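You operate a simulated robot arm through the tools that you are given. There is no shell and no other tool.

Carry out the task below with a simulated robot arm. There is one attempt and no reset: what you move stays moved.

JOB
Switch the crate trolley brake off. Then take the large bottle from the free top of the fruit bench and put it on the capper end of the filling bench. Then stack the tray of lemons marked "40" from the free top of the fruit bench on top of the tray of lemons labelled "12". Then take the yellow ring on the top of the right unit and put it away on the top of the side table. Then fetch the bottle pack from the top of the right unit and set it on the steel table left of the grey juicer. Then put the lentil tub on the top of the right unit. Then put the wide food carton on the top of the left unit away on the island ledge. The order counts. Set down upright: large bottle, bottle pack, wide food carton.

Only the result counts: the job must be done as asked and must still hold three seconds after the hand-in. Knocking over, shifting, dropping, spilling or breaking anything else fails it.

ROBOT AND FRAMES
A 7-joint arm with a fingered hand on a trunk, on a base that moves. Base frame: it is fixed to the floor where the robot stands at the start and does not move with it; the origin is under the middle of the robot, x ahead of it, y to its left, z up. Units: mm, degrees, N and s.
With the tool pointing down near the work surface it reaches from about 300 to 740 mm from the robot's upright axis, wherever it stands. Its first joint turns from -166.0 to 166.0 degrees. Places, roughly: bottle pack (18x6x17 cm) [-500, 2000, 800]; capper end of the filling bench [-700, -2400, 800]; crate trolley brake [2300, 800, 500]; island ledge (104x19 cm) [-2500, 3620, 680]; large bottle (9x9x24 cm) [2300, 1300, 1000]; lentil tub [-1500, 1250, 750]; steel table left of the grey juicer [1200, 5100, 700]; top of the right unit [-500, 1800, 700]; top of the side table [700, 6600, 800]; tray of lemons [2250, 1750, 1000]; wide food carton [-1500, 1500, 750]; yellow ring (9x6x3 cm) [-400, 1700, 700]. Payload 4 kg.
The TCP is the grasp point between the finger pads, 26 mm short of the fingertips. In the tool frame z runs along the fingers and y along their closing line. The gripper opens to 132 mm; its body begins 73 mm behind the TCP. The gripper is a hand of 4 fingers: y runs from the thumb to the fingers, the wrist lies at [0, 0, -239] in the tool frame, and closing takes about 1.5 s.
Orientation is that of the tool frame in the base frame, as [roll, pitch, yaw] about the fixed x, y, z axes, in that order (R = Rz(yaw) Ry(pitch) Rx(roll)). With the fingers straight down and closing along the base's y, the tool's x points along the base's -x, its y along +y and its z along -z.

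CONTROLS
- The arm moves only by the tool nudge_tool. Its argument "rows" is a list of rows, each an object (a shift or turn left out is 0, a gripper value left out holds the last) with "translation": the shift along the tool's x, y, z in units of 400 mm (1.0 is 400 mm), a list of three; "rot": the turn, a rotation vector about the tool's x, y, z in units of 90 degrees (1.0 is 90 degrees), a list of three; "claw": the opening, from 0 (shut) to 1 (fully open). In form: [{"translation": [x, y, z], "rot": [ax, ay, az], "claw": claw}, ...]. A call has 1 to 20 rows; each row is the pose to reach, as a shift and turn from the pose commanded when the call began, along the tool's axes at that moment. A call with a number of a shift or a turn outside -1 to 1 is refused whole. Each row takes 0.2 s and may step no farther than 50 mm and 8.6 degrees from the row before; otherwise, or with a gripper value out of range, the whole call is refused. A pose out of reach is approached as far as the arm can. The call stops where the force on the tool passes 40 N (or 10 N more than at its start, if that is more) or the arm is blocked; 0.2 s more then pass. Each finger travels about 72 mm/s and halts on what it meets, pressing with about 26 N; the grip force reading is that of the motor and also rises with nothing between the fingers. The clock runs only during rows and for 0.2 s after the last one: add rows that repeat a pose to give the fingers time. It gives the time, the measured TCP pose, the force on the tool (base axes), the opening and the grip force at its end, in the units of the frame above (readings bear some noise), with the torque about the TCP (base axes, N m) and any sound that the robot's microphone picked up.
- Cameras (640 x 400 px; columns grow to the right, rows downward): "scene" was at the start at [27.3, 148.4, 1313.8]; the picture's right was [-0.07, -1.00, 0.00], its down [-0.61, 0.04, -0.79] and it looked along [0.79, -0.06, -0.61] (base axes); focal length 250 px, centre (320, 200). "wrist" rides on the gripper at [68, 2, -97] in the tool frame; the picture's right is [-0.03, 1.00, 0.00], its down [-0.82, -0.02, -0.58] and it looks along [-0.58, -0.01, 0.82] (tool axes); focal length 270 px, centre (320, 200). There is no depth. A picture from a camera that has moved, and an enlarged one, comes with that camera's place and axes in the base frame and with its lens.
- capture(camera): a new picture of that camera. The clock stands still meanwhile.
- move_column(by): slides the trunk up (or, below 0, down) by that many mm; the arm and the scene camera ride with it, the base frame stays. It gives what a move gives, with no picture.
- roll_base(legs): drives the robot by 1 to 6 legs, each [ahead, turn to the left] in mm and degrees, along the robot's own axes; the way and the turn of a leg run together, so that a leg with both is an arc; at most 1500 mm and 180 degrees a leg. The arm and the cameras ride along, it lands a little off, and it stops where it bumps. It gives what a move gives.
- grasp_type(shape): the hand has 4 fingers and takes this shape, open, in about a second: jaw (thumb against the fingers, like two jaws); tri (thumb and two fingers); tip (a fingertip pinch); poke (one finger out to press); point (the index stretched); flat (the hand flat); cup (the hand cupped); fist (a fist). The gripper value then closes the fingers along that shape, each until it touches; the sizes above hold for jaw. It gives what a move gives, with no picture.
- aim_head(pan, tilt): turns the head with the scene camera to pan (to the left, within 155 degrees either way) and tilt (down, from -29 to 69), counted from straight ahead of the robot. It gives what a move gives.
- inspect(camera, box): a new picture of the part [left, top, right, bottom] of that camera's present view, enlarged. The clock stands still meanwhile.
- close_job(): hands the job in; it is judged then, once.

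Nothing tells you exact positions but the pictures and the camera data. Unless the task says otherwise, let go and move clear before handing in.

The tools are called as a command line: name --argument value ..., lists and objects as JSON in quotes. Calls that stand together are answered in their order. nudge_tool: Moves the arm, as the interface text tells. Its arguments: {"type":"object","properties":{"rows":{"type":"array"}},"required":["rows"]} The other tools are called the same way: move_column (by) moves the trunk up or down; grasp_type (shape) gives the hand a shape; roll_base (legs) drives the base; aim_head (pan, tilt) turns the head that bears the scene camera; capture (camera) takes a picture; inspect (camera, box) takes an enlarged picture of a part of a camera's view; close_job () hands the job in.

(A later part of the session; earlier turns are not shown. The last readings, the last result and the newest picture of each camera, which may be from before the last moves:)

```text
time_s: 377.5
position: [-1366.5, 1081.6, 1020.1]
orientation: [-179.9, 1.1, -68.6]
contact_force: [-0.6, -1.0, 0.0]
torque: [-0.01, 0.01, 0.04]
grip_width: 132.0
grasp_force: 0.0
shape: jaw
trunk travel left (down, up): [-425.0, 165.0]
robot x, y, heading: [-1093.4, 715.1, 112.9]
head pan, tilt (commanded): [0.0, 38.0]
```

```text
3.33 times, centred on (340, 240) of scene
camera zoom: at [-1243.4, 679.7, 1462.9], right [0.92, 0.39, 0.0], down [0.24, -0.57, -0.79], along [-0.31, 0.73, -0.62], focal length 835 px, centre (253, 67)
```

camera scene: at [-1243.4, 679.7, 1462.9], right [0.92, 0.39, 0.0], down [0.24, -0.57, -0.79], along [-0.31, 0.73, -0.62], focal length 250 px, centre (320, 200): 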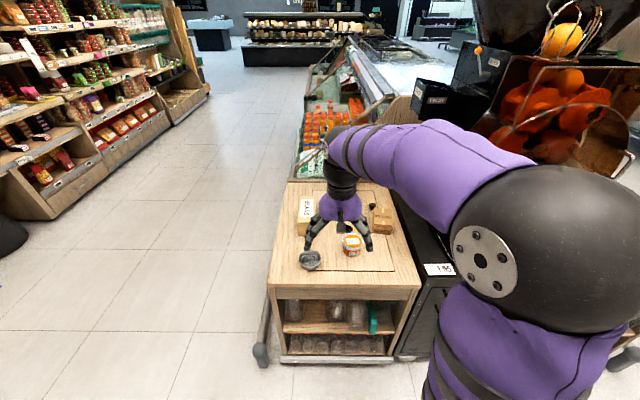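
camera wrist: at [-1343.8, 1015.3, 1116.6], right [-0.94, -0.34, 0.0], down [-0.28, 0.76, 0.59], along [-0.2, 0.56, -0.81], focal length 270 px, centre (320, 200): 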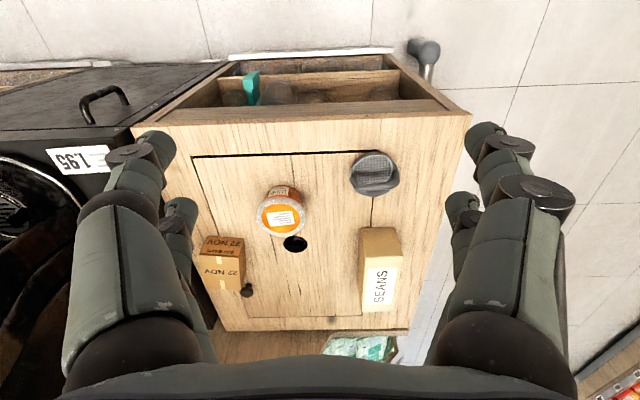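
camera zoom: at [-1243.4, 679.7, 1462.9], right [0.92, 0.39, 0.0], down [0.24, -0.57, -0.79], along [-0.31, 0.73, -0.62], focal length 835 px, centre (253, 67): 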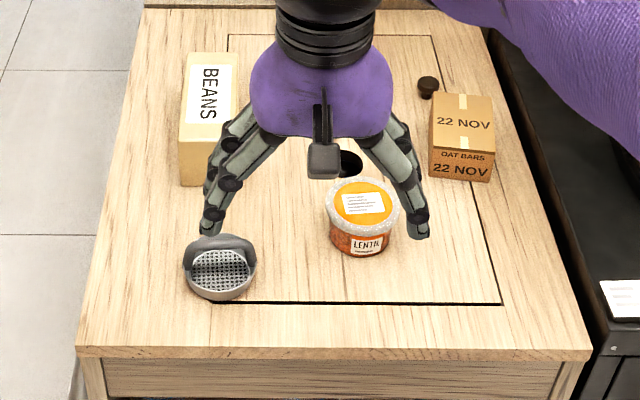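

The tub (about 80 mm wide, lid top at z≈760) is at about (-1381, 1318). I'll move the base forward 90 mm and bring the hand over it.

roll_base --legs '[[90, 0]]'

nudge_tool --rows '[{"translation": [-0.08, -0.05, 0.04], "rot": [0, 0.003, 0], "claw": 0.95}, {"translation": [-0.16, -0.1, 0.08], "rot": [0, 0.006, 0]}, {"translation": [-0.24, -0.15, 0.16], "rot": [0, 0.01, 0]}, {"translation": [-0.3, -0.19, 0.25], "rot": [0, 0.012, 0]}]'

capture --camera "wrist"

capture --camera "scene"

```text
time_s: 378.6
position: [-1400.1, 1163.0, 1021.4]
orientation: [-179.8, 1.0, -68.5]
contact_force: [0.1, 0.7, 0.2]
torque: [0.0, 0.03, 0.02]
grip_width: 131.8
grasp_force: 0.2
shape: jaw
trunk travel left (down, up): [-425.0, 165.0]
robot x, y, heading: [-1127.1, 793.5, 112.6]
head pan, tilt (commanded): [0.0, 38.0]
```

```text
time_s: 379.6
position: [-1372.2, 1307.1, 924.6]
orientation: [-179.8, 0.0, -68.4]
contact_force: [-0.6, -0.5, 0.1]
torque: [0.03, 0.0, -0.03]
grip_width: 125.4
grasp_force: 0.1
shape: jaw
trunk travel left (down, up): [-425.0, 165.0]
robot x, y, heading: [-1127.1, 792.7, 113.2]
head pan, tilt (commanded): [0.0, 38.0]
```

```text
taken
camera wrist: at [-1349.9, 1243.3, 1020.8], right [-0.94, -0.34, 0.0], down [-0.28, 0.77, 0.58], along [-0.2, 0.54, -0.82], focal length 270 px, centre (320, 200)
```

wrist: 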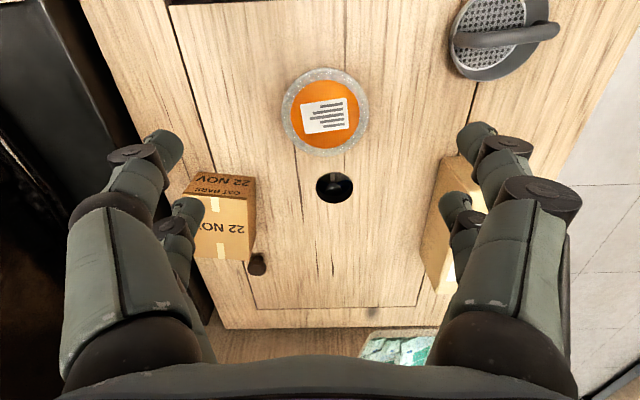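

```text
taken
camera scene: at [-1277.9, 761.4, 1462.9], right [0.92, 0.39, 0.0], down [0.24, -0.57, -0.79], along [-0.31, 0.73, -0.62], focal length 250 px, centre (320, 200)
```

scene: 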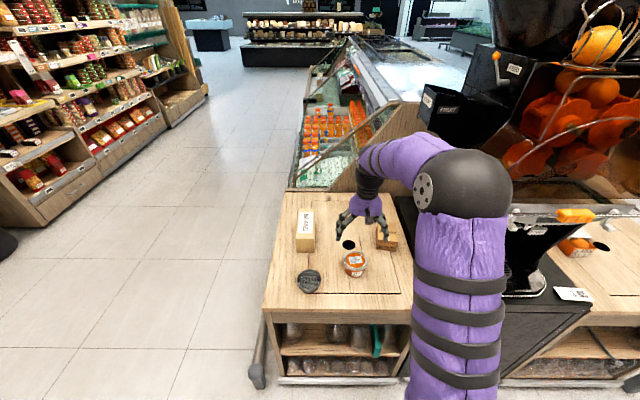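

The tub is about 13 mm ahead and 7 mm left. I'll centre and descend partway.

nudge_tool --rows '[{"translation": [-0.0325, 0.017, 0.08]}, {"translation": [-0.0325, 0.017, 0.16]}, {"translation": [-0.0325, 0.017, 0.24]}]'

capture --camera "wrist"

inspect --camera "scene" --box '[270, 190, 420, 310]'

```text
time_s: 380.4
position: [-1383.9, 1314.2, 825.6]
orientation: [-179.8, 0.0, -68.5]
contact_force: [0.1, -0.3, 0.8]
torque: [-0.03, 0.04, 0.0]
grip_width: 125.4
grasp_force: 0.1
shape: jaw
trunk travel left (down, up): [-425.0, 165.0]
robot x, y, heading: [-1127.5, 797.3, 112.7]
head pan, tilt (commanded): [0.0, 38.0]
```

```text
taken
camera wrist: at [-1362.0, 1250.8, 922.1], right [-0.94, -0.34, 0.0], down [-0.28, 0.77, 0.58], along [-0.2, 0.54, -0.82], focal length 270 px, centre (320, 200)
```

wrist: 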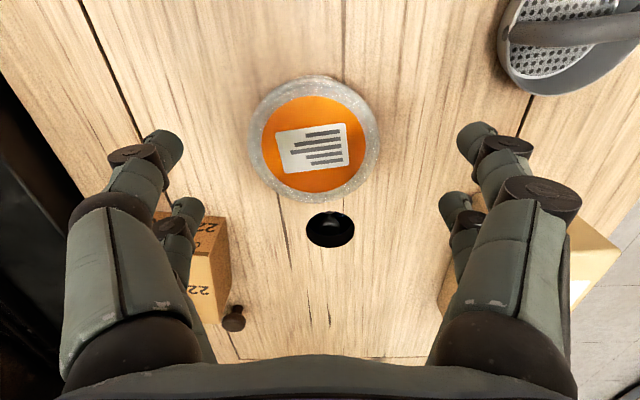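

```text
3.33 times, centred on (345, 250) of scene
camera zoom: at [-1277.8, 761.3, 1463.0], right [0.92, 0.39, 0.0], down [0.24, -0.57, -0.79], along [-0.31, 0.73, -0.62], focal length 835 px, centre (237, 33)
```

zoom: 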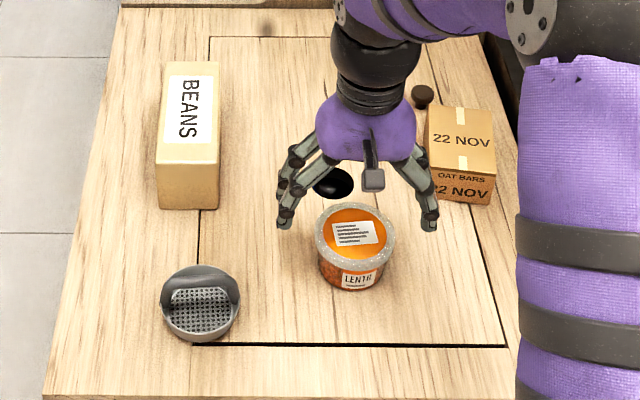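

Centred over the tub. I'll descend to TCP z≈742 and close.

nudge_tool --rows '[{"translation": [-0.004, -0.007, 0.08]}, {"translation": [-0.004, -0.007, 0.15]}, {"translation": [-0.004, -0.007, 0.209]}, {"translation": [-0.004, -0.007, 0.209], "claw": 0.8}, {"translation": [-0.004, -0.007, 0.209], "claw": 0.6}, {"translation": [-0.004, -0.007, 0.209], "claw": 0.4}, {"translation": [-0.004, -0.007, 0.209], "claw": 0}, {"translation": [-0.004, -0.007, 0.209]}, {"translation": [-0.004, -0.007, 0.209]}, {"translation": [-0.004, -0.007, 0.209]}]'

capture --camera "wrist"

```text
time_s: 382.6
position: [-1381.8, 1318.4, 746.0]
orientation: [-179.9, 0.0, -68.6]
contact_force: [-0.1, 0.6, -0.3]
torque: [0.02, 0.0, -0.03]
grip_width: 54.2
grasp_force: 26.2
shape: jaw
trunk travel left (down, up): [-425.0, 165.0]
robot x, y, heading: [-1127.4, 792.7, 112.8]
head pan, tilt (commanded): [0.0, 38.0]
```

```text
taken
camera wrist: at [-1360.1, 1252.9, 841.2], right [-0.94, -0.34, 0.0], down [-0.28, 0.77, 0.58], along [-0.2, 0.54, -0.82], focal length 270 px, centre (320, 200)
```

wrist: 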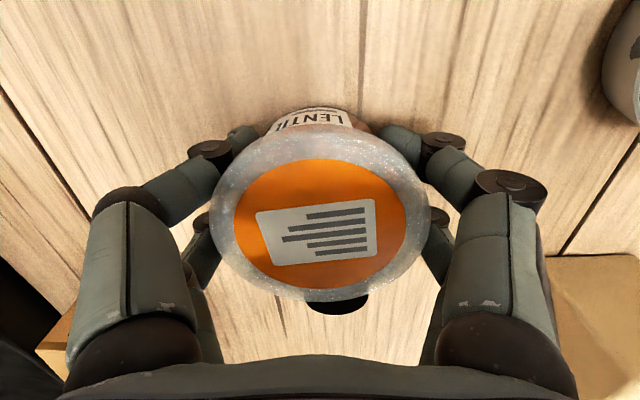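

The tub is gripped beneath the lid rim. I'll lift it.

nudge_tool --rows '[{"translation": [0, 0, -0.02]}, {"translation": [0, 0, -0.06]}, {"translation": [0, 0, -0.12]}, {"translation": [0, 0, -0.2]}, {"translation": [0, 0, -0.3]}, {"translation": [0, 0, -0.4]}]'

capture --camera "wrist"

inspect --camera "scene" --box '[270, 190, 420, 310]'

```text
time_s: 384.0
position: [-1383.7, 1315.8, 905.3]
orientation: [-179.8, 0.0, -68.5]
contact_force: [0.9, -0.1, -0.6]
torque: [0.01, 0.0, 0.01]
grip_width: 54.2
grasp_force: 26.2
shape: jaw
trunk travel left (down, up): [-425.0, 165.0]
robot x, y, heading: [-1124.2, 796.1, 112.8]
head pan, tilt (commanded): [0.0, 38.0]
```

```text
taken
camera wrist: at [-1361.4, 1251.8, 1002.2], right [-0.94, -0.34, 0.0], down [-0.28, 0.77, 0.58], along [-0.2, 0.54, -0.82], focal length 270 px, centre (320, 200)
```

wrist: 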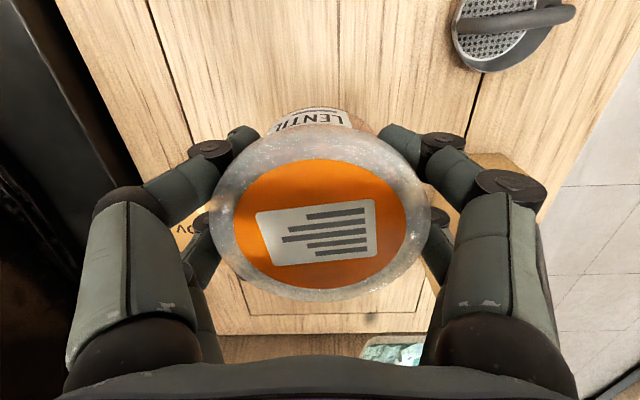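

```text
3.33 times, centred on (345, 250) of scene
camera zoom: at [-1277.8, 761.5, 1462.9], right [0.92, 0.39, 0.0], down [0.24, -0.57, -0.79], along [-0.31, 0.73, -0.62], focal length 835 px, centre (237, 33)
```

zoom: 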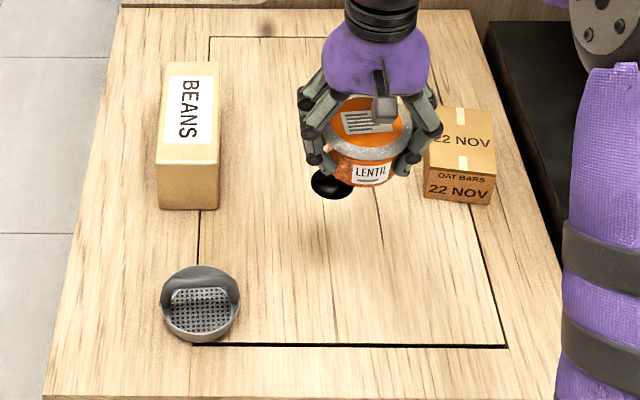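

The tub is held securely. I'll pull back and carry it to the front of the right unit.

nudge_tool --rows '[{"translation": [0.08, 0, -0.08]}, {"translation": [0.16, 0, -0.15]}, {"translation": [0.24, 0, -0.2]}, {"translation": [0.32, 0, -0.22]}]'

roll_base --legs '[[-150, 0], [0, -90.3], [955, 0], [0, 90]]'

capture --camera "scene"

capture --camera "wrist"

```text
time_s: 385.0
position: [-1334.6, 1196.6, 992.3]
orientation: [-179.8, -0.1, -68.4]
contact_force: [0.0, -0.3, -0.9]
torque: [-0.04, -0.06, 0.01]
grip_width: 53.9
grasp_force: 25.6
shape: jaw
trunk travel left (down, up): [-425.0, 165.0]
robot x, y, heading: [-1126.2, 794.3, 113.0]
head pan, tilt (commanded): [0.0, 38.0]
```

```text
time_s: 399.2
position: [-403.5, 1469.3, 992.1]
orientation: [-179.8, 0.1, -69.2]
contact_force: [-0.3, 0.4, -0.9]
torque: [0.0, -0.02, 0.02]
grip_width: 53.2
grasp_force: 26.0
shape: jaw
trunk travel left (down, up): [-425.0, 165.0]
robot x, y, heading: [-198.7, 1064.3, 112.2]
head pan, tilt (commanded): [0.0, 38.0]
```

```text
taken
camera scene: at [-351.4, 1031.8, 1462.9], right [0.93, 0.38, 0.0], down [0.23, -0.57, -0.79], along [-0.3, 0.73, -0.62], focal length 250 px, centre (320, 200)
```

scene: 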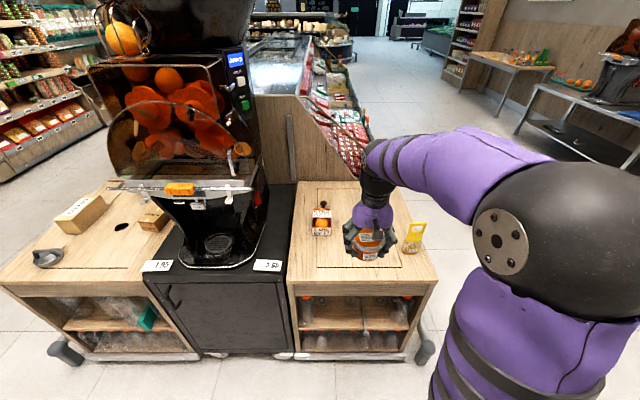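

```text
taken
camera wrist: at [-382.1, 1404.4, 1088.4], right [-0.94, -0.33, 0.0], down [-0.27, 0.77, 0.58], along [-0.19, 0.55, -0.82], focal length 270 px, centre (320, 200)
```

wrist: 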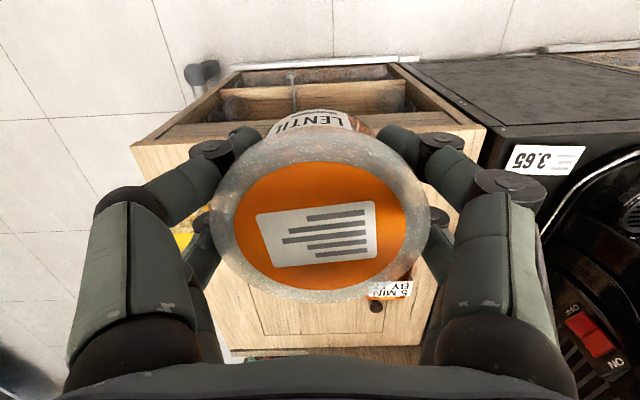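

In front of the right unit now. I'll move forward 80 mm and carry the tub over the free front-middle spot.

roll_base --legs '[[80, 0]]'

nudge_tool --rows '[{"translation": [-0.1, -0.018, 0.04]}, {"translation": [-0.2, -0.036, 0.08]}, {"translation": [-0.303, -0.054, 0.12]}, {"translation": [-0.303, -0.054, 0.22]}, {"translation": [-0.303, -0.054, 0.32]}, {"translation": [-0.303, -0.054, 0.4]}]'

capture --camera "wrist"

inspect --camera "scene" --box '[280, 180, 440, 310]'

```text
time_s: 400.3
position: [-433.4, 1544.5, 992.6]
orientation: [-179.8, -0.1, -69.2]
contact_force: [0.5, 0.0, -1.8]
torque: [-0.04, 0.0, 0.0]
grip_width: 53.3
grasp_force: 25.6
shape: jaw
trunk travel left (down, up): [-425.0, 165.0]
robot x, y, heading: [-228.1, 1139.7, 112.0]
head pan, tilt (commanded): [0.0, 38.0]
```

```text
time_s: 401.7
position: [-456.9, 1665.0, 831.0]
orientation: [-179.7, 0.1, -69.1]
contact_force: [0.0, -0.4, -1.2]
torque: [0.0, -0.02, -0.01]
grip_width: 53.2
grasp_force: 26.2
shape: jaw
trunk travel left (down, up): [-425.0, 165.0]
robot x, y, heading: [-232.1, 1137.8, 112.0]
head pan, tilt (commanded): [0.0, 38.0]
```

```text
taken
camera wrist: at [-435.6, 1599.6, 927.9], right [-0.94, -0.33, 0.0], down [-0.27, 0.77, 0.58], along [-0.19, 0.55, -0.82], focal length 270 px, centre (320, 200)
```

wrist: 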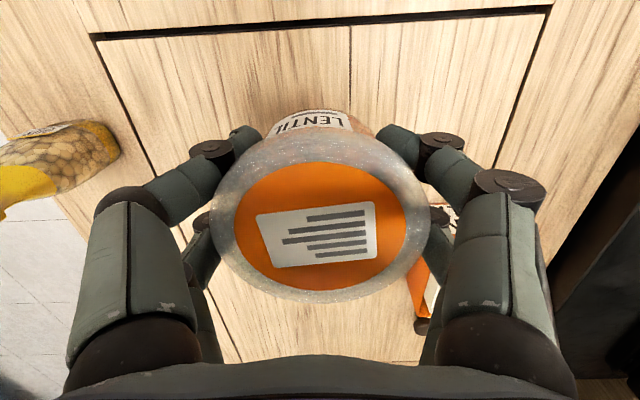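

```text
3.08 times, centred on (360, 245) of scene
camera zoom: at [-382.2, 1107.2, 1462.9], right [0.93, 0.38, 0.0], down [0.23, -0.57, -0.79], along [-0.3, 0.73, -0.62], focal length 770 px, centre (197, 62)
```

zoom: 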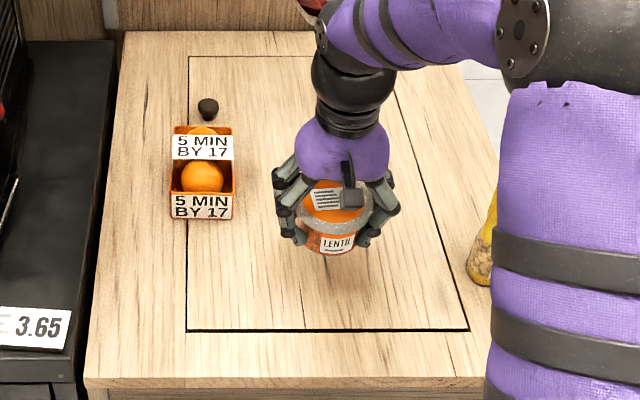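

The spot is clear. Lowering gently to contact.

nudge_tool --rows '[{"translation": [0, 0, 0.08]}, {"translation": [0, 0, 0.15]}, {"translation": [0, 0, 0.19]}, {"translation": [0, 0, 0.1975]}, {"translation": [0, 0, 0.205]}, {"translation": [0, 0, 0.2125]}, {"translation": [0, 0, 0.22]}, {"translation": [0, 0, 0.2275]}, {"translation": [0, 0, 0.235]}, {"translation": [0, 0, 0.2425]}]'

inspect --camera "scene" --box '[280, 180, 440, 310]'

```text
time_s: 403.8
position: [-456.0, 1667.4, 743.0]
orientation: [-179.7, 0.4, -69.1]
contact_force: [3.4, -7.9, 24.7]
torque: [-0.15, -0.08, 0.04]
grip_width: 53.7
grasp_force: 26.1
shape: jaw
trunk travel left (down, up): [-425.0, 165.0]
robot x, y, heading: [-230.7, 1137.4, 112.3]
head pan, tilt (commanded): [0.0, 38.0]
stopped in row 10: the force on the tool passed its limit at 43 N (the readings are from after the stop); the commanded pose is now the measured one
```

```text
3.08 times, centred on (360, 245) of scene
camera zoom: at [-380.9, 1104.2, 1463.2], right [0.93, 0.38, 0.0], down [0.23, -0.57, -0.79], along [-0.3, 0.73, -0.61], focal length 770 px, centre (197, 62)
```

zoom: 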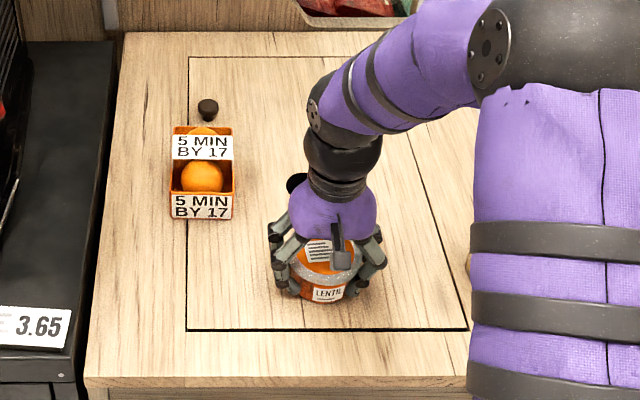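

Contact. I'll ease off, open the hand and rise.

nudge_tool --rows '[{"translation": [0, 0, -0.006]}, {"translation": [0, 0, -0.006], "claw": 0.5}, {"translation": [0, 0, -0.006], "claw": 0.65}, {"translation": [0, 0, -0.006], "claw": 0.8}, {"translation": [0, 0, -0.006], "claw": 0.95}, {"translation": [0, 0, -0.006], "claw": 0.95}, {"translation": [0, 0, -0.006], "claw": 0.95}]'

capture --camera "wrist"

nudge_tool --rows '[{"translation": [0, 0, -0.05]}, {"translation": [0, 0, -0.12]}, {"translation": [0, 0, -0.22]}, {"translation": [0, 0, -0.32]}, {"translation": [0, 0, -0.42]}, {"translation": [0.08, 0, -0.5]}, {"translation": [0.16, 0, -0.58]}, {"translation": [0.26, 0, -0.6]}]'

inspect --camera "scene" --box '[280, 180, 440, 310]'

```text
time_s: 405.4
position: [-457.8, 1668.3, 742.1]
orientation: [-179.9, 0.2, -69.2]
contact_force: [0.4, 0.1, 0.0]
torque: [0.0, 0.01, 0.02]
grip_width: 125.3
grasp_force: 0.1
shape: jaw
trunk travel left (down, up): [-425.0, 165.0]
robot x, y, heading: [-231.9, 1141.9, 112.3]
head pan, tilt (commanded): [0.0, 38.0]
```

```text
taken
camera wrist: at [-435.0, 1602.1, 837.6], right [-0.94, -0.33, 0.0], down [-0.27, 0.77, 0.58], along [-0.19, 0.55, -0.81], focal length 270 px, centre (320, 200)
```

wrist: 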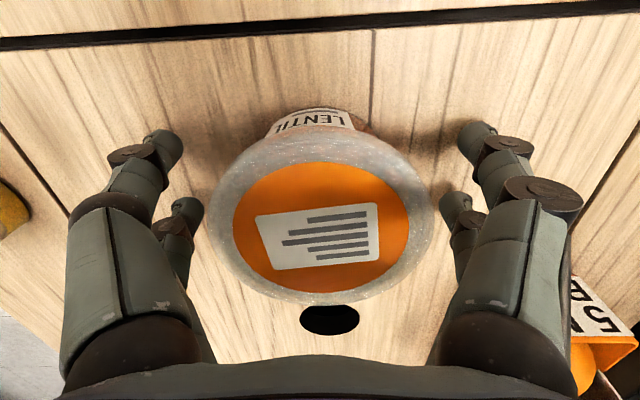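

```text
time_s: 407.2
position: [-420.9, 1569.9, 984.2]
orientation: [-179.8, 0.3, -69.2]
contact_force: [-0.6, 0.2, -0.2]
torque: [-0.02, 0.01, -0.01]
grip_width: 125.3
grasp_force: 0.0
shape: jaw
trunk travel left (down, up): [-425.0, 165.0]
robot x, y, heading: [-230.1, 1137.8, 112.1]
head pan, tilt (commanded): [0.0, 38.0]
```

```text
3.08 times, centred on (360, 245) of scene
camera zoom: at [-382.2, 1106.9, 1462.9], right [0.93, 0.38, 0.0], down [0.23, -0.57, -0.79], along [-0.3, 0.73, -0.62], focal length 770 px, centre (197, 62)
```

zoom: 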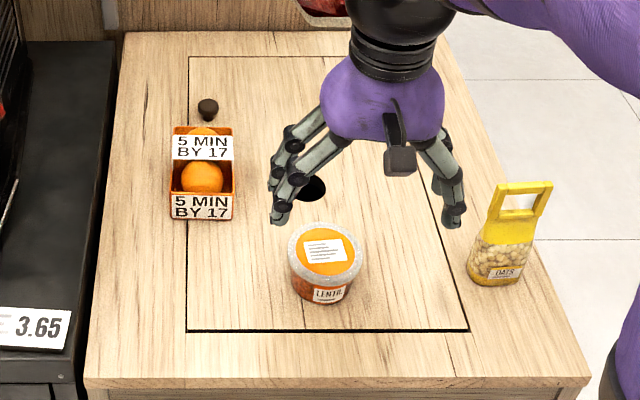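

The lentil tub is on the right unit. Last: the BEANS carton. I'll go around to the left side of the left unit, from where it is within reach.

roll_base --legs '[[-150, 0], [0, 90], [1400, 0], [370, 0], [0, -90]]'

aim_head --pan -10 --tilt 15

capture --camera "scene"

```text
time_s: 425.6
position: [-1990.7, 754.5, 983.7]
orientation: [-179.8, 0.2, -68.9]
contact_force: [0.2, -1.4, 0.2]
torque: [0.02, -0.02, -0.03]
grip_width: 125.4
grasp_force: 0.0
shape: jaw
trunk travel left (down, up): [-425.0, 165.0]
robot x, y, heading: [-1798.0, 322.9, 112.8]
head pan, tilt (commanded): [0.0, 38.0]
```

```text
time_s: 426.4
position: [-1990.7, 753.7, 982.7]
orientation: [-179.7, 0.2, -68.8]
contact_force: [0.3, -1.0, 0.8]
torque: [0.02, -0.03, -0.03]
grip_width: 125.1
grasp_force: 0.0
shape: jaw
trunk travel left (down, up): [-425.0, 165.0]
robot x, y, heading: [-1800.4, 323.1, 112.5]
head pan, tilt (commanded): [-10.0, 15.0]
```

```text
taken
camera scene: at [-1936.8, 303.3, 1499.4], right [0.98, 0.22, 0.0], down [0.06, -0.25, -0.97], along [-0.21, 0.94, -0.26], focal length 250 px, centre (320, 200)
```

scene: 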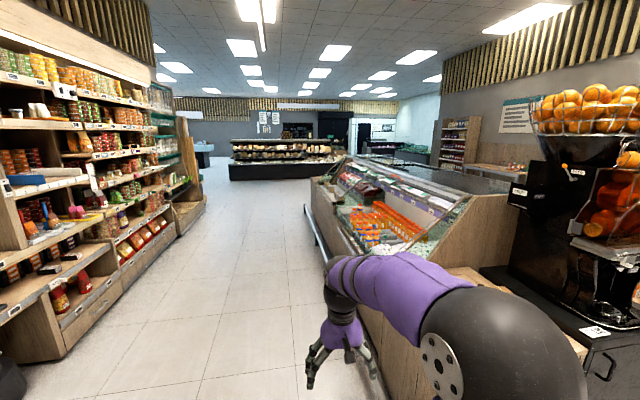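

The left aisle is clear. I'll drive up beside the carton and face the unit.

roll_base --legs '[[920, 0], [0, -90]]'

aim_head --pan 0 --tilt 38

capture --camera "scene"

capture --camera "wrist"

```text
time_s: 435.5
position: [-1718.2, 1362.2, 982.3]
orientation: [-179.8, 0.2, -159.2]
contact_force: [0.0, 0.6, 0.5]
torque: [-0.02, -0.02, 0.0]
grip_width: 125.0
grasp_force: 0.0
shape: jaw
trunk travel left (down, up): [-425.0, 165.0]
robot x, y, heading: [-2151.5, 1174.4, 22.1]
head pan, tilt (commanded): [-10.0, 15.0]
```

```text
time_s: 436.4
position: [-1717.8, 1361.1, 982.8]
orientation: [-179.8, 0.2, -159.4]
contact_force: [-0.3, 0.0, 0.5]
torque: [-0.03, -0.06, 0.0]
grip_width: 125.2
grasp_force: 0.1
shape: jaw
trunk travel left (down, up): [-425.0, 165.0]
robot x, y, heading: [-2151.2, 1176.0, 22.5]
head pan, tilt (commanded): [0.0, 38.0]
```

```text
taken
camera scene: at [-2182.2, 1325.9, 1463.0], right [0.37, -0.93, 0.0], down [-0.57, -0.23, -0.79], along [0.73, 0.3, -0.62], focal length 250 px, centre (320, 200)
```

scene: 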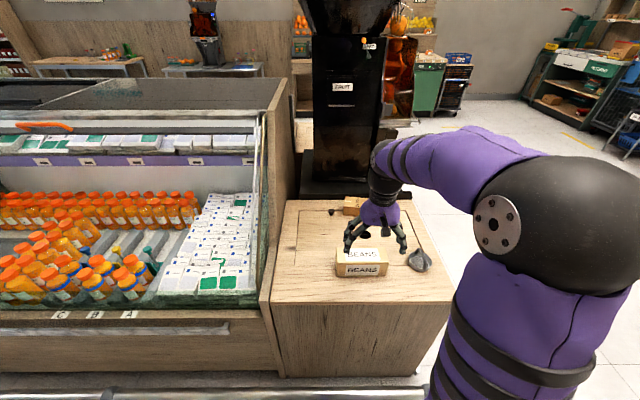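

```text
taken
camera wrist: at [-1784.8, 1338.9, 1079.5], right [-0.33, 0.94, 0.0], down [0.77, 0.27, 0.58], along [0.55, 0.19, -0.81], focal length 270 px, centre (320, 200)
```

wrist: 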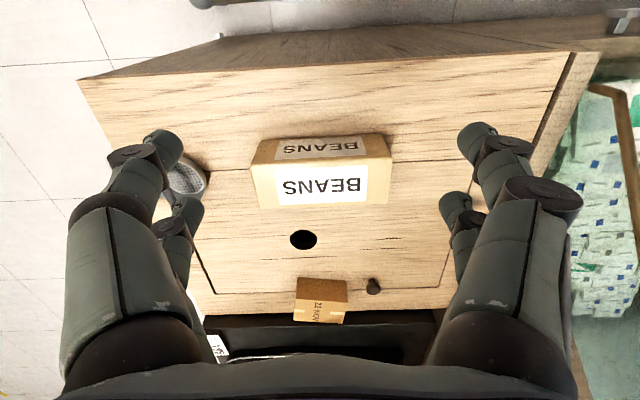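

The carton's BEANS label faces this side: it is the wide carton. I'll zoom to get its exact pose.

inspect --camera "wrist" --box '[230, 110, 420, 230]'

inspect --camera "scene" --box '[280, 180, 460, 310]'

```text
3.33 times, centred on (325, 170) of wrist
camera zoom: at [-1784.8, 1338.9, 1079.5], right [-0.33, 0.94, 0.0], down [0.77, 0.27, 0.58], along [0.55, 0.19, -0.81], focal length 901 px, centre (303, 300)
```

zoom: 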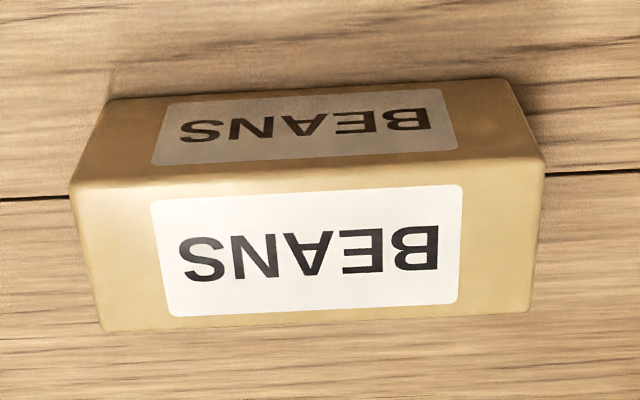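

```text
3.08 times, centred on (370, 245) of scene
camera zoom: at [-2182.2, 1325.9, 1463.0], right [0.37, -0.93, 0.0], down [-0.57, -0.23, -0.79], along [0.73, 0.3, -0.62], focal length 770 px, centre (166, 62)
```

zoom: 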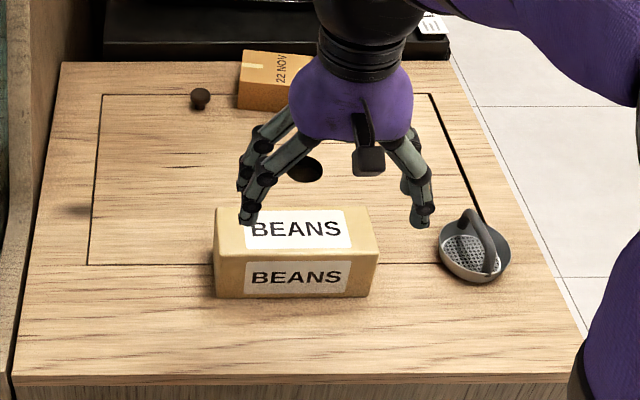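

The carton's centre is at about (-1607, 1405), 173×67×76 mm, turned about 1°. I'll turn the hand 89° and move over it.

nudge_tool --rows '[{"translation": [-0.027, 0, 0], "rot": [0, 0, 0.09]}, {"translation": [-0.054, 0, 0], "rot": [0, 0, 0.18]}, {"translation": [-0.081, 0, 0], "rot": [0, 0, 0.27]}, {"translation": [-0.108, 0.001, 0], "rot": [0, 0, 0.36]}, {"translation": [-0.135, 0.002, 0], "rot": [0, 0, 0.45]}, {"translation": [-0.162, 0.003, 0], "rot": [0, 0, 0.54]}, {"translation": [-0.189, 0.004, 0], "rot": [0, 0, 0.63]}, {"translation": [-0.216, 0.004, 0], "rot": [0, 0, 0.72]}, {"translation": [-0.243, 0.004, 0], "rot": [0, 0, 0.81]}, {"translation": [-0.27, 0.004, 0], "rot": [0, 0, 0.9]}, {"translation": [-0.2975, 0.004, 0], "rot": [0, 0, 0.985]}]'

capture --camera "wrist"

capture --camera "scene"

```text
time_s: 438.8
position: [-1607.3, 1405.5, 984.1]
orientation: [179.8, 0.1, 111.9]
contact_force: [-0.6, 0.1, 0.3]
torque: [0.03, -0.01, 0.02]
grip_width: 125.5
grasp_force: 0.0
shape: jaw
trunk travel left (down, up): [-425.0, 165.0]
robot x, y, heading: [-2148.9, 1174.6, 22.1]
head pan, tilt (commanded): [0.0, 38.0]
```

```text
taken
camera wrist: at [-1632.8, 1469.4, 1080.0], right [0.94, 0.35, 0.0], down [0.28, -0.76, 0.58], along [0.21, -0.54, -0.81], focal length 270 px, centre (320, 200)
```

wrist: 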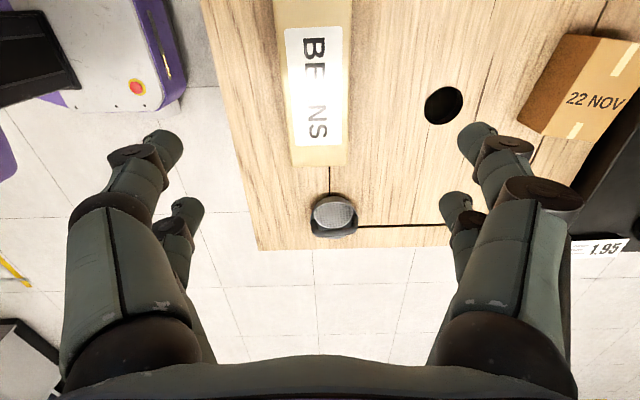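

```text
taken
camera scene: at [-2182.2, 1326.0, 1462.9], right [0.38, -0.93, 0.0], down [-0.57, -0.23, -0.79], along [0.73, 0.3, -0.62], focal length 250 px, centre (320, 200)
```

scene: 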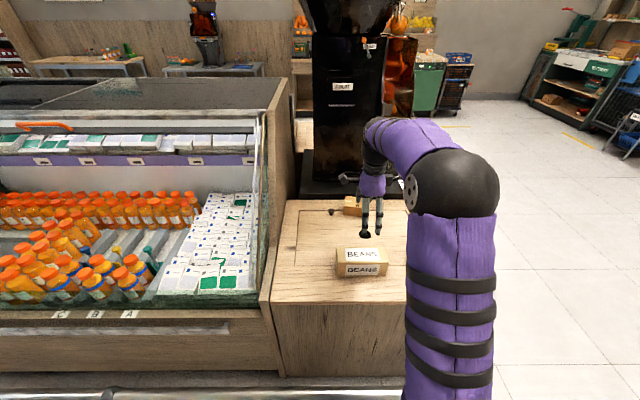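

Aligned; just 2–3 mm off. I'll lower in two stages.

nudge_tool --rows '[{"translation": [-0.005, -0.006, 0.1]}, {"translation": [-0.005, -0.006, 0.2]}, {"translation": [-0.005, -0.006, 0.3]}, {"translation": [-0.005, -0.006, 0.38]}]'

capture --camera "wrist"

inspect --camera "scene" --box '[280, 180, 460, 310]'

```text
time_s: 439.8
position: [-1608.2, 1401.9, 835.5]
orientation: [179.8, 0.3, 111.9]
contact_force: [0.5, -0.9, -0.5]
torque: [0.01, 0.02, 0.0]
grip_width: 125.2
grasp_force: 0.0
shape: jaw
trunk travel left (down, up): [-425.0, 165.0]
robot x, y, heading: [-2153.8, 1173.2, 21.9]
head pan, tilt (commanded): [0.0, 38.0]
```

```text
taken
camera wrist: at [-1635.1, 1466.8, 930.7], right [0.94, 0.35, 0.0], down [0.28, -0.76, 0.58], along [0.21, -0.54, -0.81], focal length 270 px, centre (320, 200)
```

wrist: 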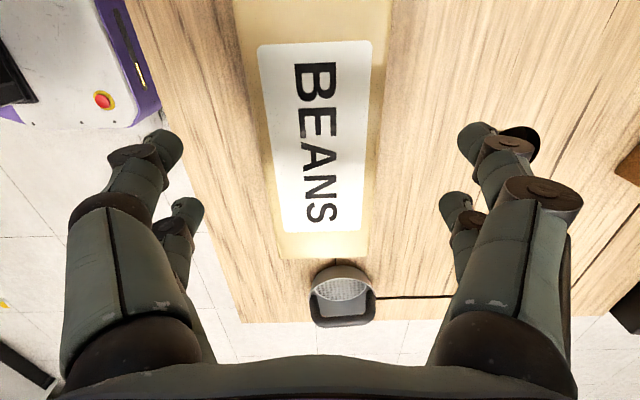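

```text
3.08 times, centred on (370, 245) of scene
camera zoom: at [-2182.1, 1326.0, 1462.9], right [0.38, -0.93, 0.0], down [-0.57, -0.23, -0.79], along [0.73, 0.3, -0.62], focal length 770 px, centre (166, 62)
```

zoom: 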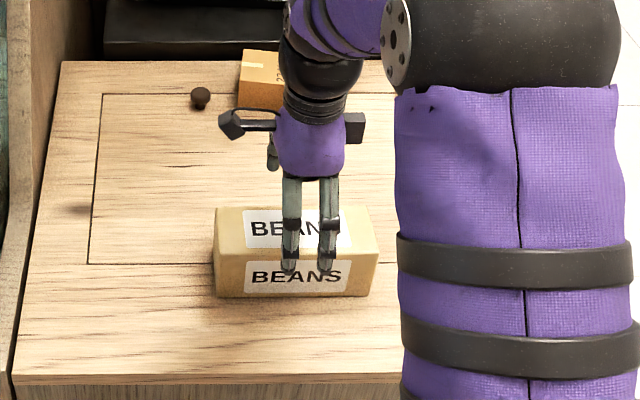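

Centred on the carton. I'll descend to TCP z≈742 and close.

nudge_tool --rows '[{"translation": [-0.012, 0.002, 0.08]}, {"translation": [-0.012, 0.002, 0.16]}, {"translation": [-0.012, 0.002, 0.234]}, {"translation": [-0.012, 0.002, 0.234], "claw": 0.75}, {"translation": [-0.012, 0.002, 0.234], "claw": 0.55}, {"translation": [-0.012, 0.002, 0.234], "claw": 0.3}, {"translation": [-0.012, 0.002, 0.234], "claw": 0}, {"translation": [-0.012, 0.002, 0.234]}, {"translation": [-0.012, 0.002, 0.234]}, {"translation": [-0.012, 0.002, 0.234]}]'

capture --camera "wrist"

inspect --camera "scene" --box '[280, 180, 460, 310]'

```text
time_s: 442.0
position: [-1606.5, 1397.8, 739.8]
orientation: [179.7, 0.2, 112.0]
contact_force: [-0.1, 0.1, -0.4]
torque: [-0.02, 0.03, -0.05]
grip_width: 63.7
grasp_force: 25.9
shape: jaw
trunk travel left (down, up): [-425.0, 165.0]
robot x, y, heading: [-2150.3, 1174.9, 21.8]
head pan, tilt (commanded): [0.0, 38.0]
```

```text
taken
camera wrist: at [-1632.2, 1462.6, 835.0], right [0.94, 0.35, 0.0], down [0.28, -0.76, 0.58], along [0.21, -0.54, -0.81], focal length 270 px, centre (320, 200)
```

wrist: 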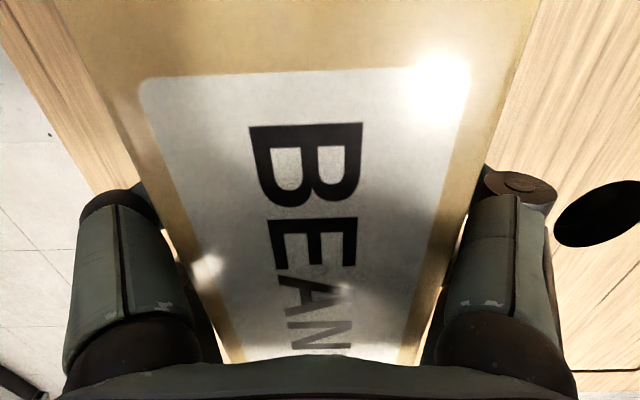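

```text
3.08 times, centred on (370, 245) of scene
camera zoom: at [-2182.0, 1326.0, 1462.9], right [0.38, -0.93, 0.0], down [-0.57, -0.23, -0.79], along [0.73, 0.3, -0.62], focal length 770 px, centre (166, 62)
```

zoom: 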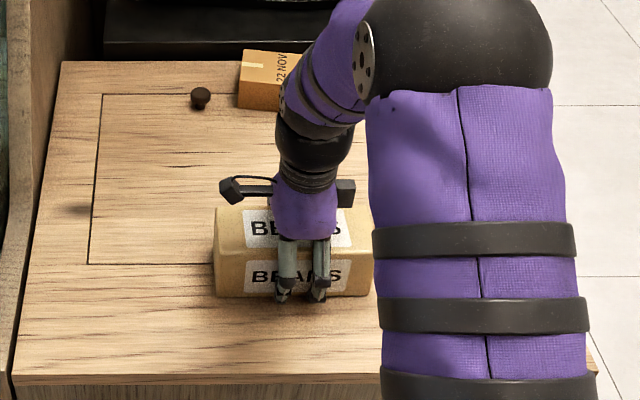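

Gripped at 64 mm. I'll lift it and check.

nudge_tool --rows '[{"translation": [0, 0, -0.015]}, {"translation": [0, 0, -0.04]}, {"translation": [0, 0, -0.08]}, {"translation": [0, 0, -0.14]}]'

inspect --camera "scene" --box '[280, 180, 460, 310]'

```text
time_s: 443.0
position: [-1605.7, 1399.1, 793.9]
orientation: [179.8, 0.2, 112.0]
contact_force: [0.3, 0.3, -2.8]
torque: [0.0, -0.01, -0.01]
grip_width: 63.7
grasp_force: 26.4
shape: jaw
trunk travel left (down, up): [-425.0, 165.0]
robot x, y, heading: [-2150.4, 1173.3, 22.0]
head pan, tilt (commanded): [0.0, 38.0]
```

```text
3.08 times, centred on (370, 245) of scene
camera zoom: at [-2181.9, 1326.0, 1462.9], right [0.38, -0.93, 0.0], down [-0.57, -0.23, -0.79], along [0.73, 0.3, -0.62], focal length 770 px, centre (166, 62)
```

zoom: 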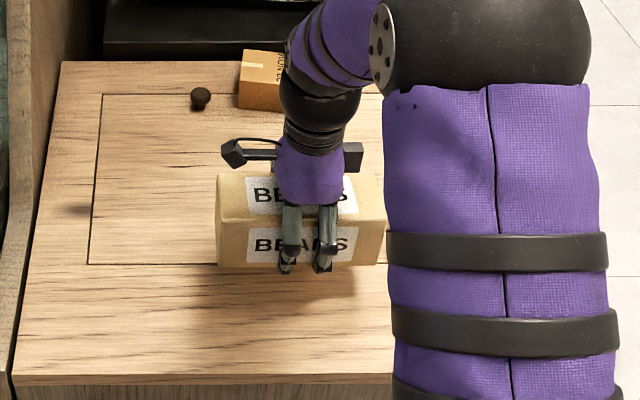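

The carton is up and level. I'll raise it, pull back, and drive up the left aisle to look for the island ledge.

nudge_tool --rows '[{"translation": [0, 0, -0.1]}, {"translation": [0, 0, -0.2]}, {"translation": [0, -0.06, -0.3]}, {"translation": [0, -0.15, -0.38]}, {"translation": [0, -0.25, -0.42]}, {"translation": [0, -0.33, -0.42]}]'

roll_base --legs '[[-100, 0], [0, 90], [1400, 0]]'

aim_head --pan -45 --tilt 25

capture --camera "scene"

```text
time_s: 444.4
position: [-1732.1, 1348.5, 962.3]
orientation: [179.8, 0.2, 112.1]
contact_force: [0.6, -0.2, -2.4]
torque: [0.02, 0.02, 0.0]
grip_width: 63.7
grasp_force: 25.9
shape: jaw
trunk travel left (down, up): [-425.0, 165.0]
robot x, y, heading: [-2147.2, 1170.8, 22.2]
head pan, tilt (commanded): [0.0, 38.0]
```

```text
time_s: 456.3
position: [-2915.6, 2859.3, 962.6]
orientation: [179.9, 0.3, -158.8]
contact_force: [-0.1, 1.2, -2.9]
torque: [0.02, 0.03, 0.02]
grip_width: 63.6
grasp_force: 25.7
shape: jaw
trunk travel left (down, up): [-425.0, 165.0]
robot x, y, heading: [-2747.9, 2438.1, 110.9]
head pan, tilt (commanded): [0.0, 38.0]
```

```text
time_s: 457.4
position: [-2916.1, 2860.0, 963.0]
orientation: [179.8, 0.2, -158.7]
contact_force: [-0.3, -1.1, -2.0]
torque: [0.01, 0.02, 0.02]
grip_width: 63.5
grasp_force: 25.9
shape: jaw
trunk travel left (down, up): [-425.0, 165.0]
robot x, y, heading: [-2747.9, 2440.5, 111.1]
head pan, tilt (commanded): [-45.0, 25.0]
```

```text
taken
camera scene: at [-2830.7, 2412.6, 1483.2], right [0.91, -0.4, 0.0], down [-0.17, -0.39, -0.91], along [0.37, 0.83, -0.42], focal length 250 px, centre (320, 200)
```

scene: 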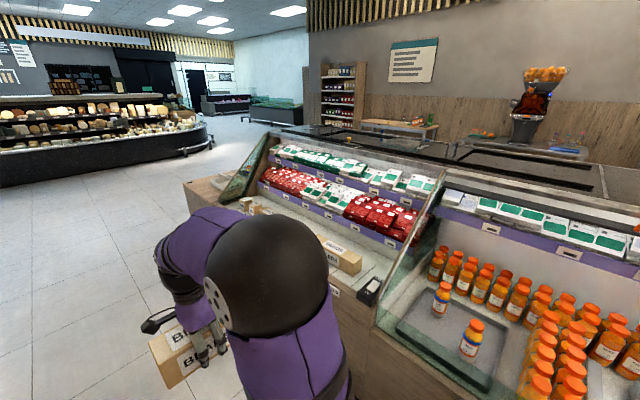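

I see a ledge along the island with some cartons on it. I'll zoom in.

inspect --camera "scene" --box '[220, 130, 420, 330]'

aim_head --pan -20 --tilt 25

capture --camera "scene"

```text
2.00 times, centred on (320, 230) of scene
camera zoom: at [-2830.7, 2412.6, 1483.2], right [0.91, -0.4, 0.0], down [-0.17, -0.39, -0.91], along [0.37, 0.83, -0.42], focal length 501 px, centre (320, 140)
```

zoom: 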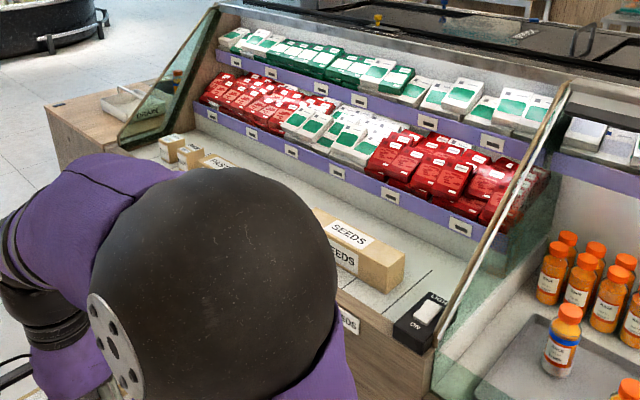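

```text
time_s: 458.3
position: [-2916.6, 2861.0, 963.1]
orientation: [179.8, 0.1, -158.9]
contact_force: [0.4, 0.6, -2.0]
torque: [-0.02, -0.05, -0.04]
grip_width: 63.5
grasp_force: 26.2
shape: jaw
trunk travel left (down, up): [-425.0, 165.0]
robot x, y, heading: [-2743.4, 2436.6, 111.1]
head pan, tilt (commanded): [-20.0, 25.0]
```

```text
taken
camera scene: at [-2869.7, 2420.4, 1483.3], right [1.0, 0.02, 0.0], down [0.01, -0.42, -0.91], along [-0.02, 0.91, -0.42], focal length 250 px, centre (320, 200)
```

scene: 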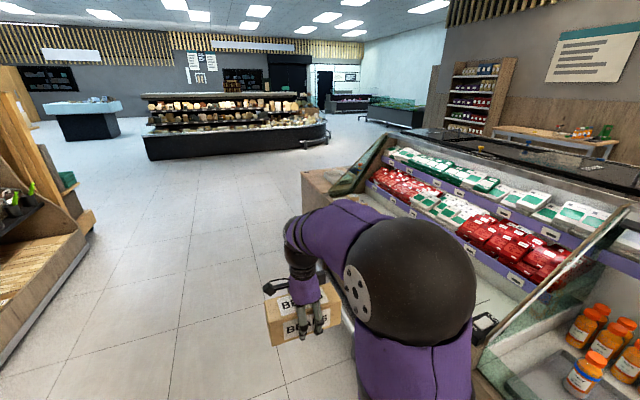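

The ledge already has cartons and labels. I'll drive up alongside and look straight at it.

roll_base --legs '[[900, 0], [0, -88.5]]'

aim_head --pan 0 --tilt 38

capture --camera "scene"

capture --camera "wrist"

```text
time_s: 467.2
position: [-2664.3, 3459.1, 962.8]
orientation: [179.8, 0.2, 112.9]
contact_force: [-0.5, -0.6, -2.5]
torque: [0.01, -0.01, 0.04]
grip_width: 62.9
grasp_force: 26.1
shape: jaw
trunk travel left (down, up): [-425.0, 165.0]
robot x, y, heading: [-3083.9, 3279.0, 23.0]
head pan, tilt (commanded): [-20.0, 25.0]
```

```text
time_s: 468.1
position: [-2664.0, 3460.3, 962.8]
orientation: [179.7, 0.2, 112.9]
contact_force: [-0.2, 0.9, -2.9]
torque: [-0.01, 0.0, -0.03]
grip_width: 63.1
grasp_force: 25.6
shape: jaw
trunk travel left (down, up): [-425.0, 165.0]
robot x, y, heading: [-3086.6, 3277.8, 22.8]
head pan, tilt (commanded): [0.0, 38.0]
```

```text
taken
camera scene: at [-3115.6, 3429.9, 1463.0], right [0.39, -0.92, 0.0], down [-0.57, -0.24, -0.79], along [0.73, 0.31, -0.62], focal length 250 px, centre (320, 200)
```

scene: 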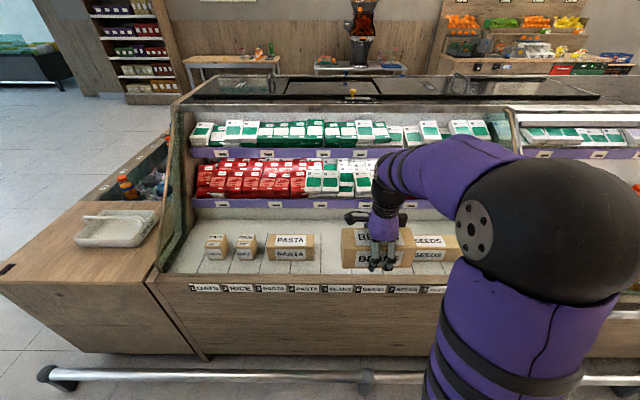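

```text
taken
camera wrist: at [-2690.7, 3523.1, 1058.7], right [0.93, 0.37, 0.0], down [0.3, -0.76, 0.58], along [0.22, -0.54, -0.81], focal length 270 px, centre (320, 200)
```

wrist: 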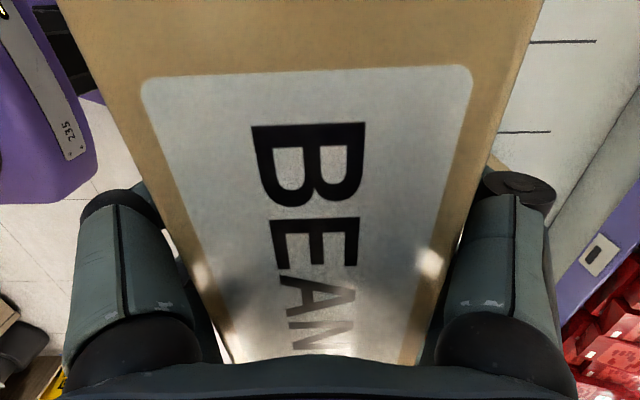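

The ledge has labelled slots, and the free gap between PASTA and SEEDS matches my BEANS carton. I'll zoom in to read and measure.

inspect --camera "scene" --box '[180, 210, 340, 310]'

inspect --camera "scene" --box '[300, 210, 460, 310]'

```text
4.00 times, centred on (260, 260) of scene
camera zoom: at [-3115.6, 3429.9, 1463.0], right [0.39, -0.92, 0.0], down [-0.57, -0.24, -0.79], along [0.73, 0.31, -0.62], focal length 1002 px, centre (560, -40)
```

zoom: 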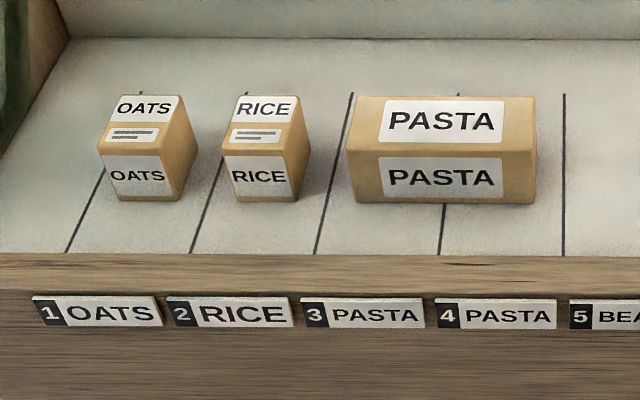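

```text
4.00 times, centred on (380, 260) of scene
camera zoom: at [-3115.6, 3429.9, 1463.0], right [0.39, -0.92, 0.0], down [-0.57, -0.24, -0.79], along [0.73, 0.31, -0.62], focal length 1002 px, centre (80, -40)
```

zoom: 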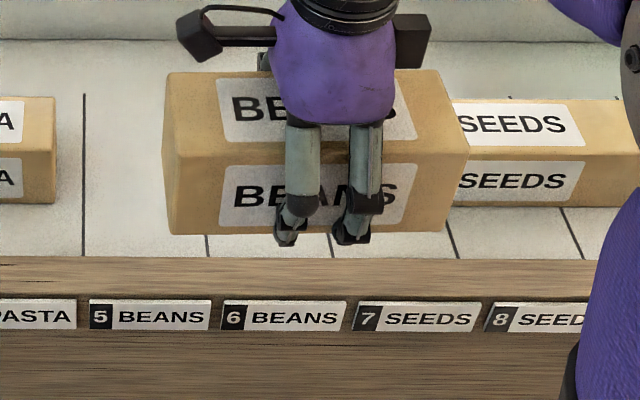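

Slots 5–6 are labelled BEANS and free; the target centre is about (-2473, 3574), ledge z≈685. I'll move the base forward 55 mm and bring the carton over it.

roll_base --legs '[[55, 0]]'

capture --camera "scene"

```text
time_s: 469.0
position: [-2611.6, 3481.0, 962.1]
orientation: [179.8, 0.2, 113.0]
contact_force: [0.8, 0.2, -1.4]
torque: [0.01, 0.0, -0.01]
grip_width: 63.1
grasp_force: 26.0
shape: jaw
trunk travel left (down, up): [-425.0, 165.0]
robot x, y, heading: [-3030.5, 3300.0, 23.0]
head pan, tilt (commanded): [0.0, 38.0]
```

```text
taken
camera scene: at [-3062.9, 3452.3, 1462.9], right [0.39, -0.92, 0.0], down [-0.57, -0.24, -0.79], along [0.73, 0.31, -0.62], focal length 250 px, centre (320, 200)
```

scene: 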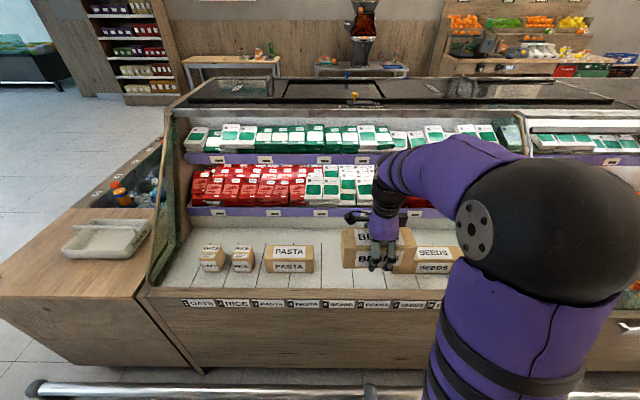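

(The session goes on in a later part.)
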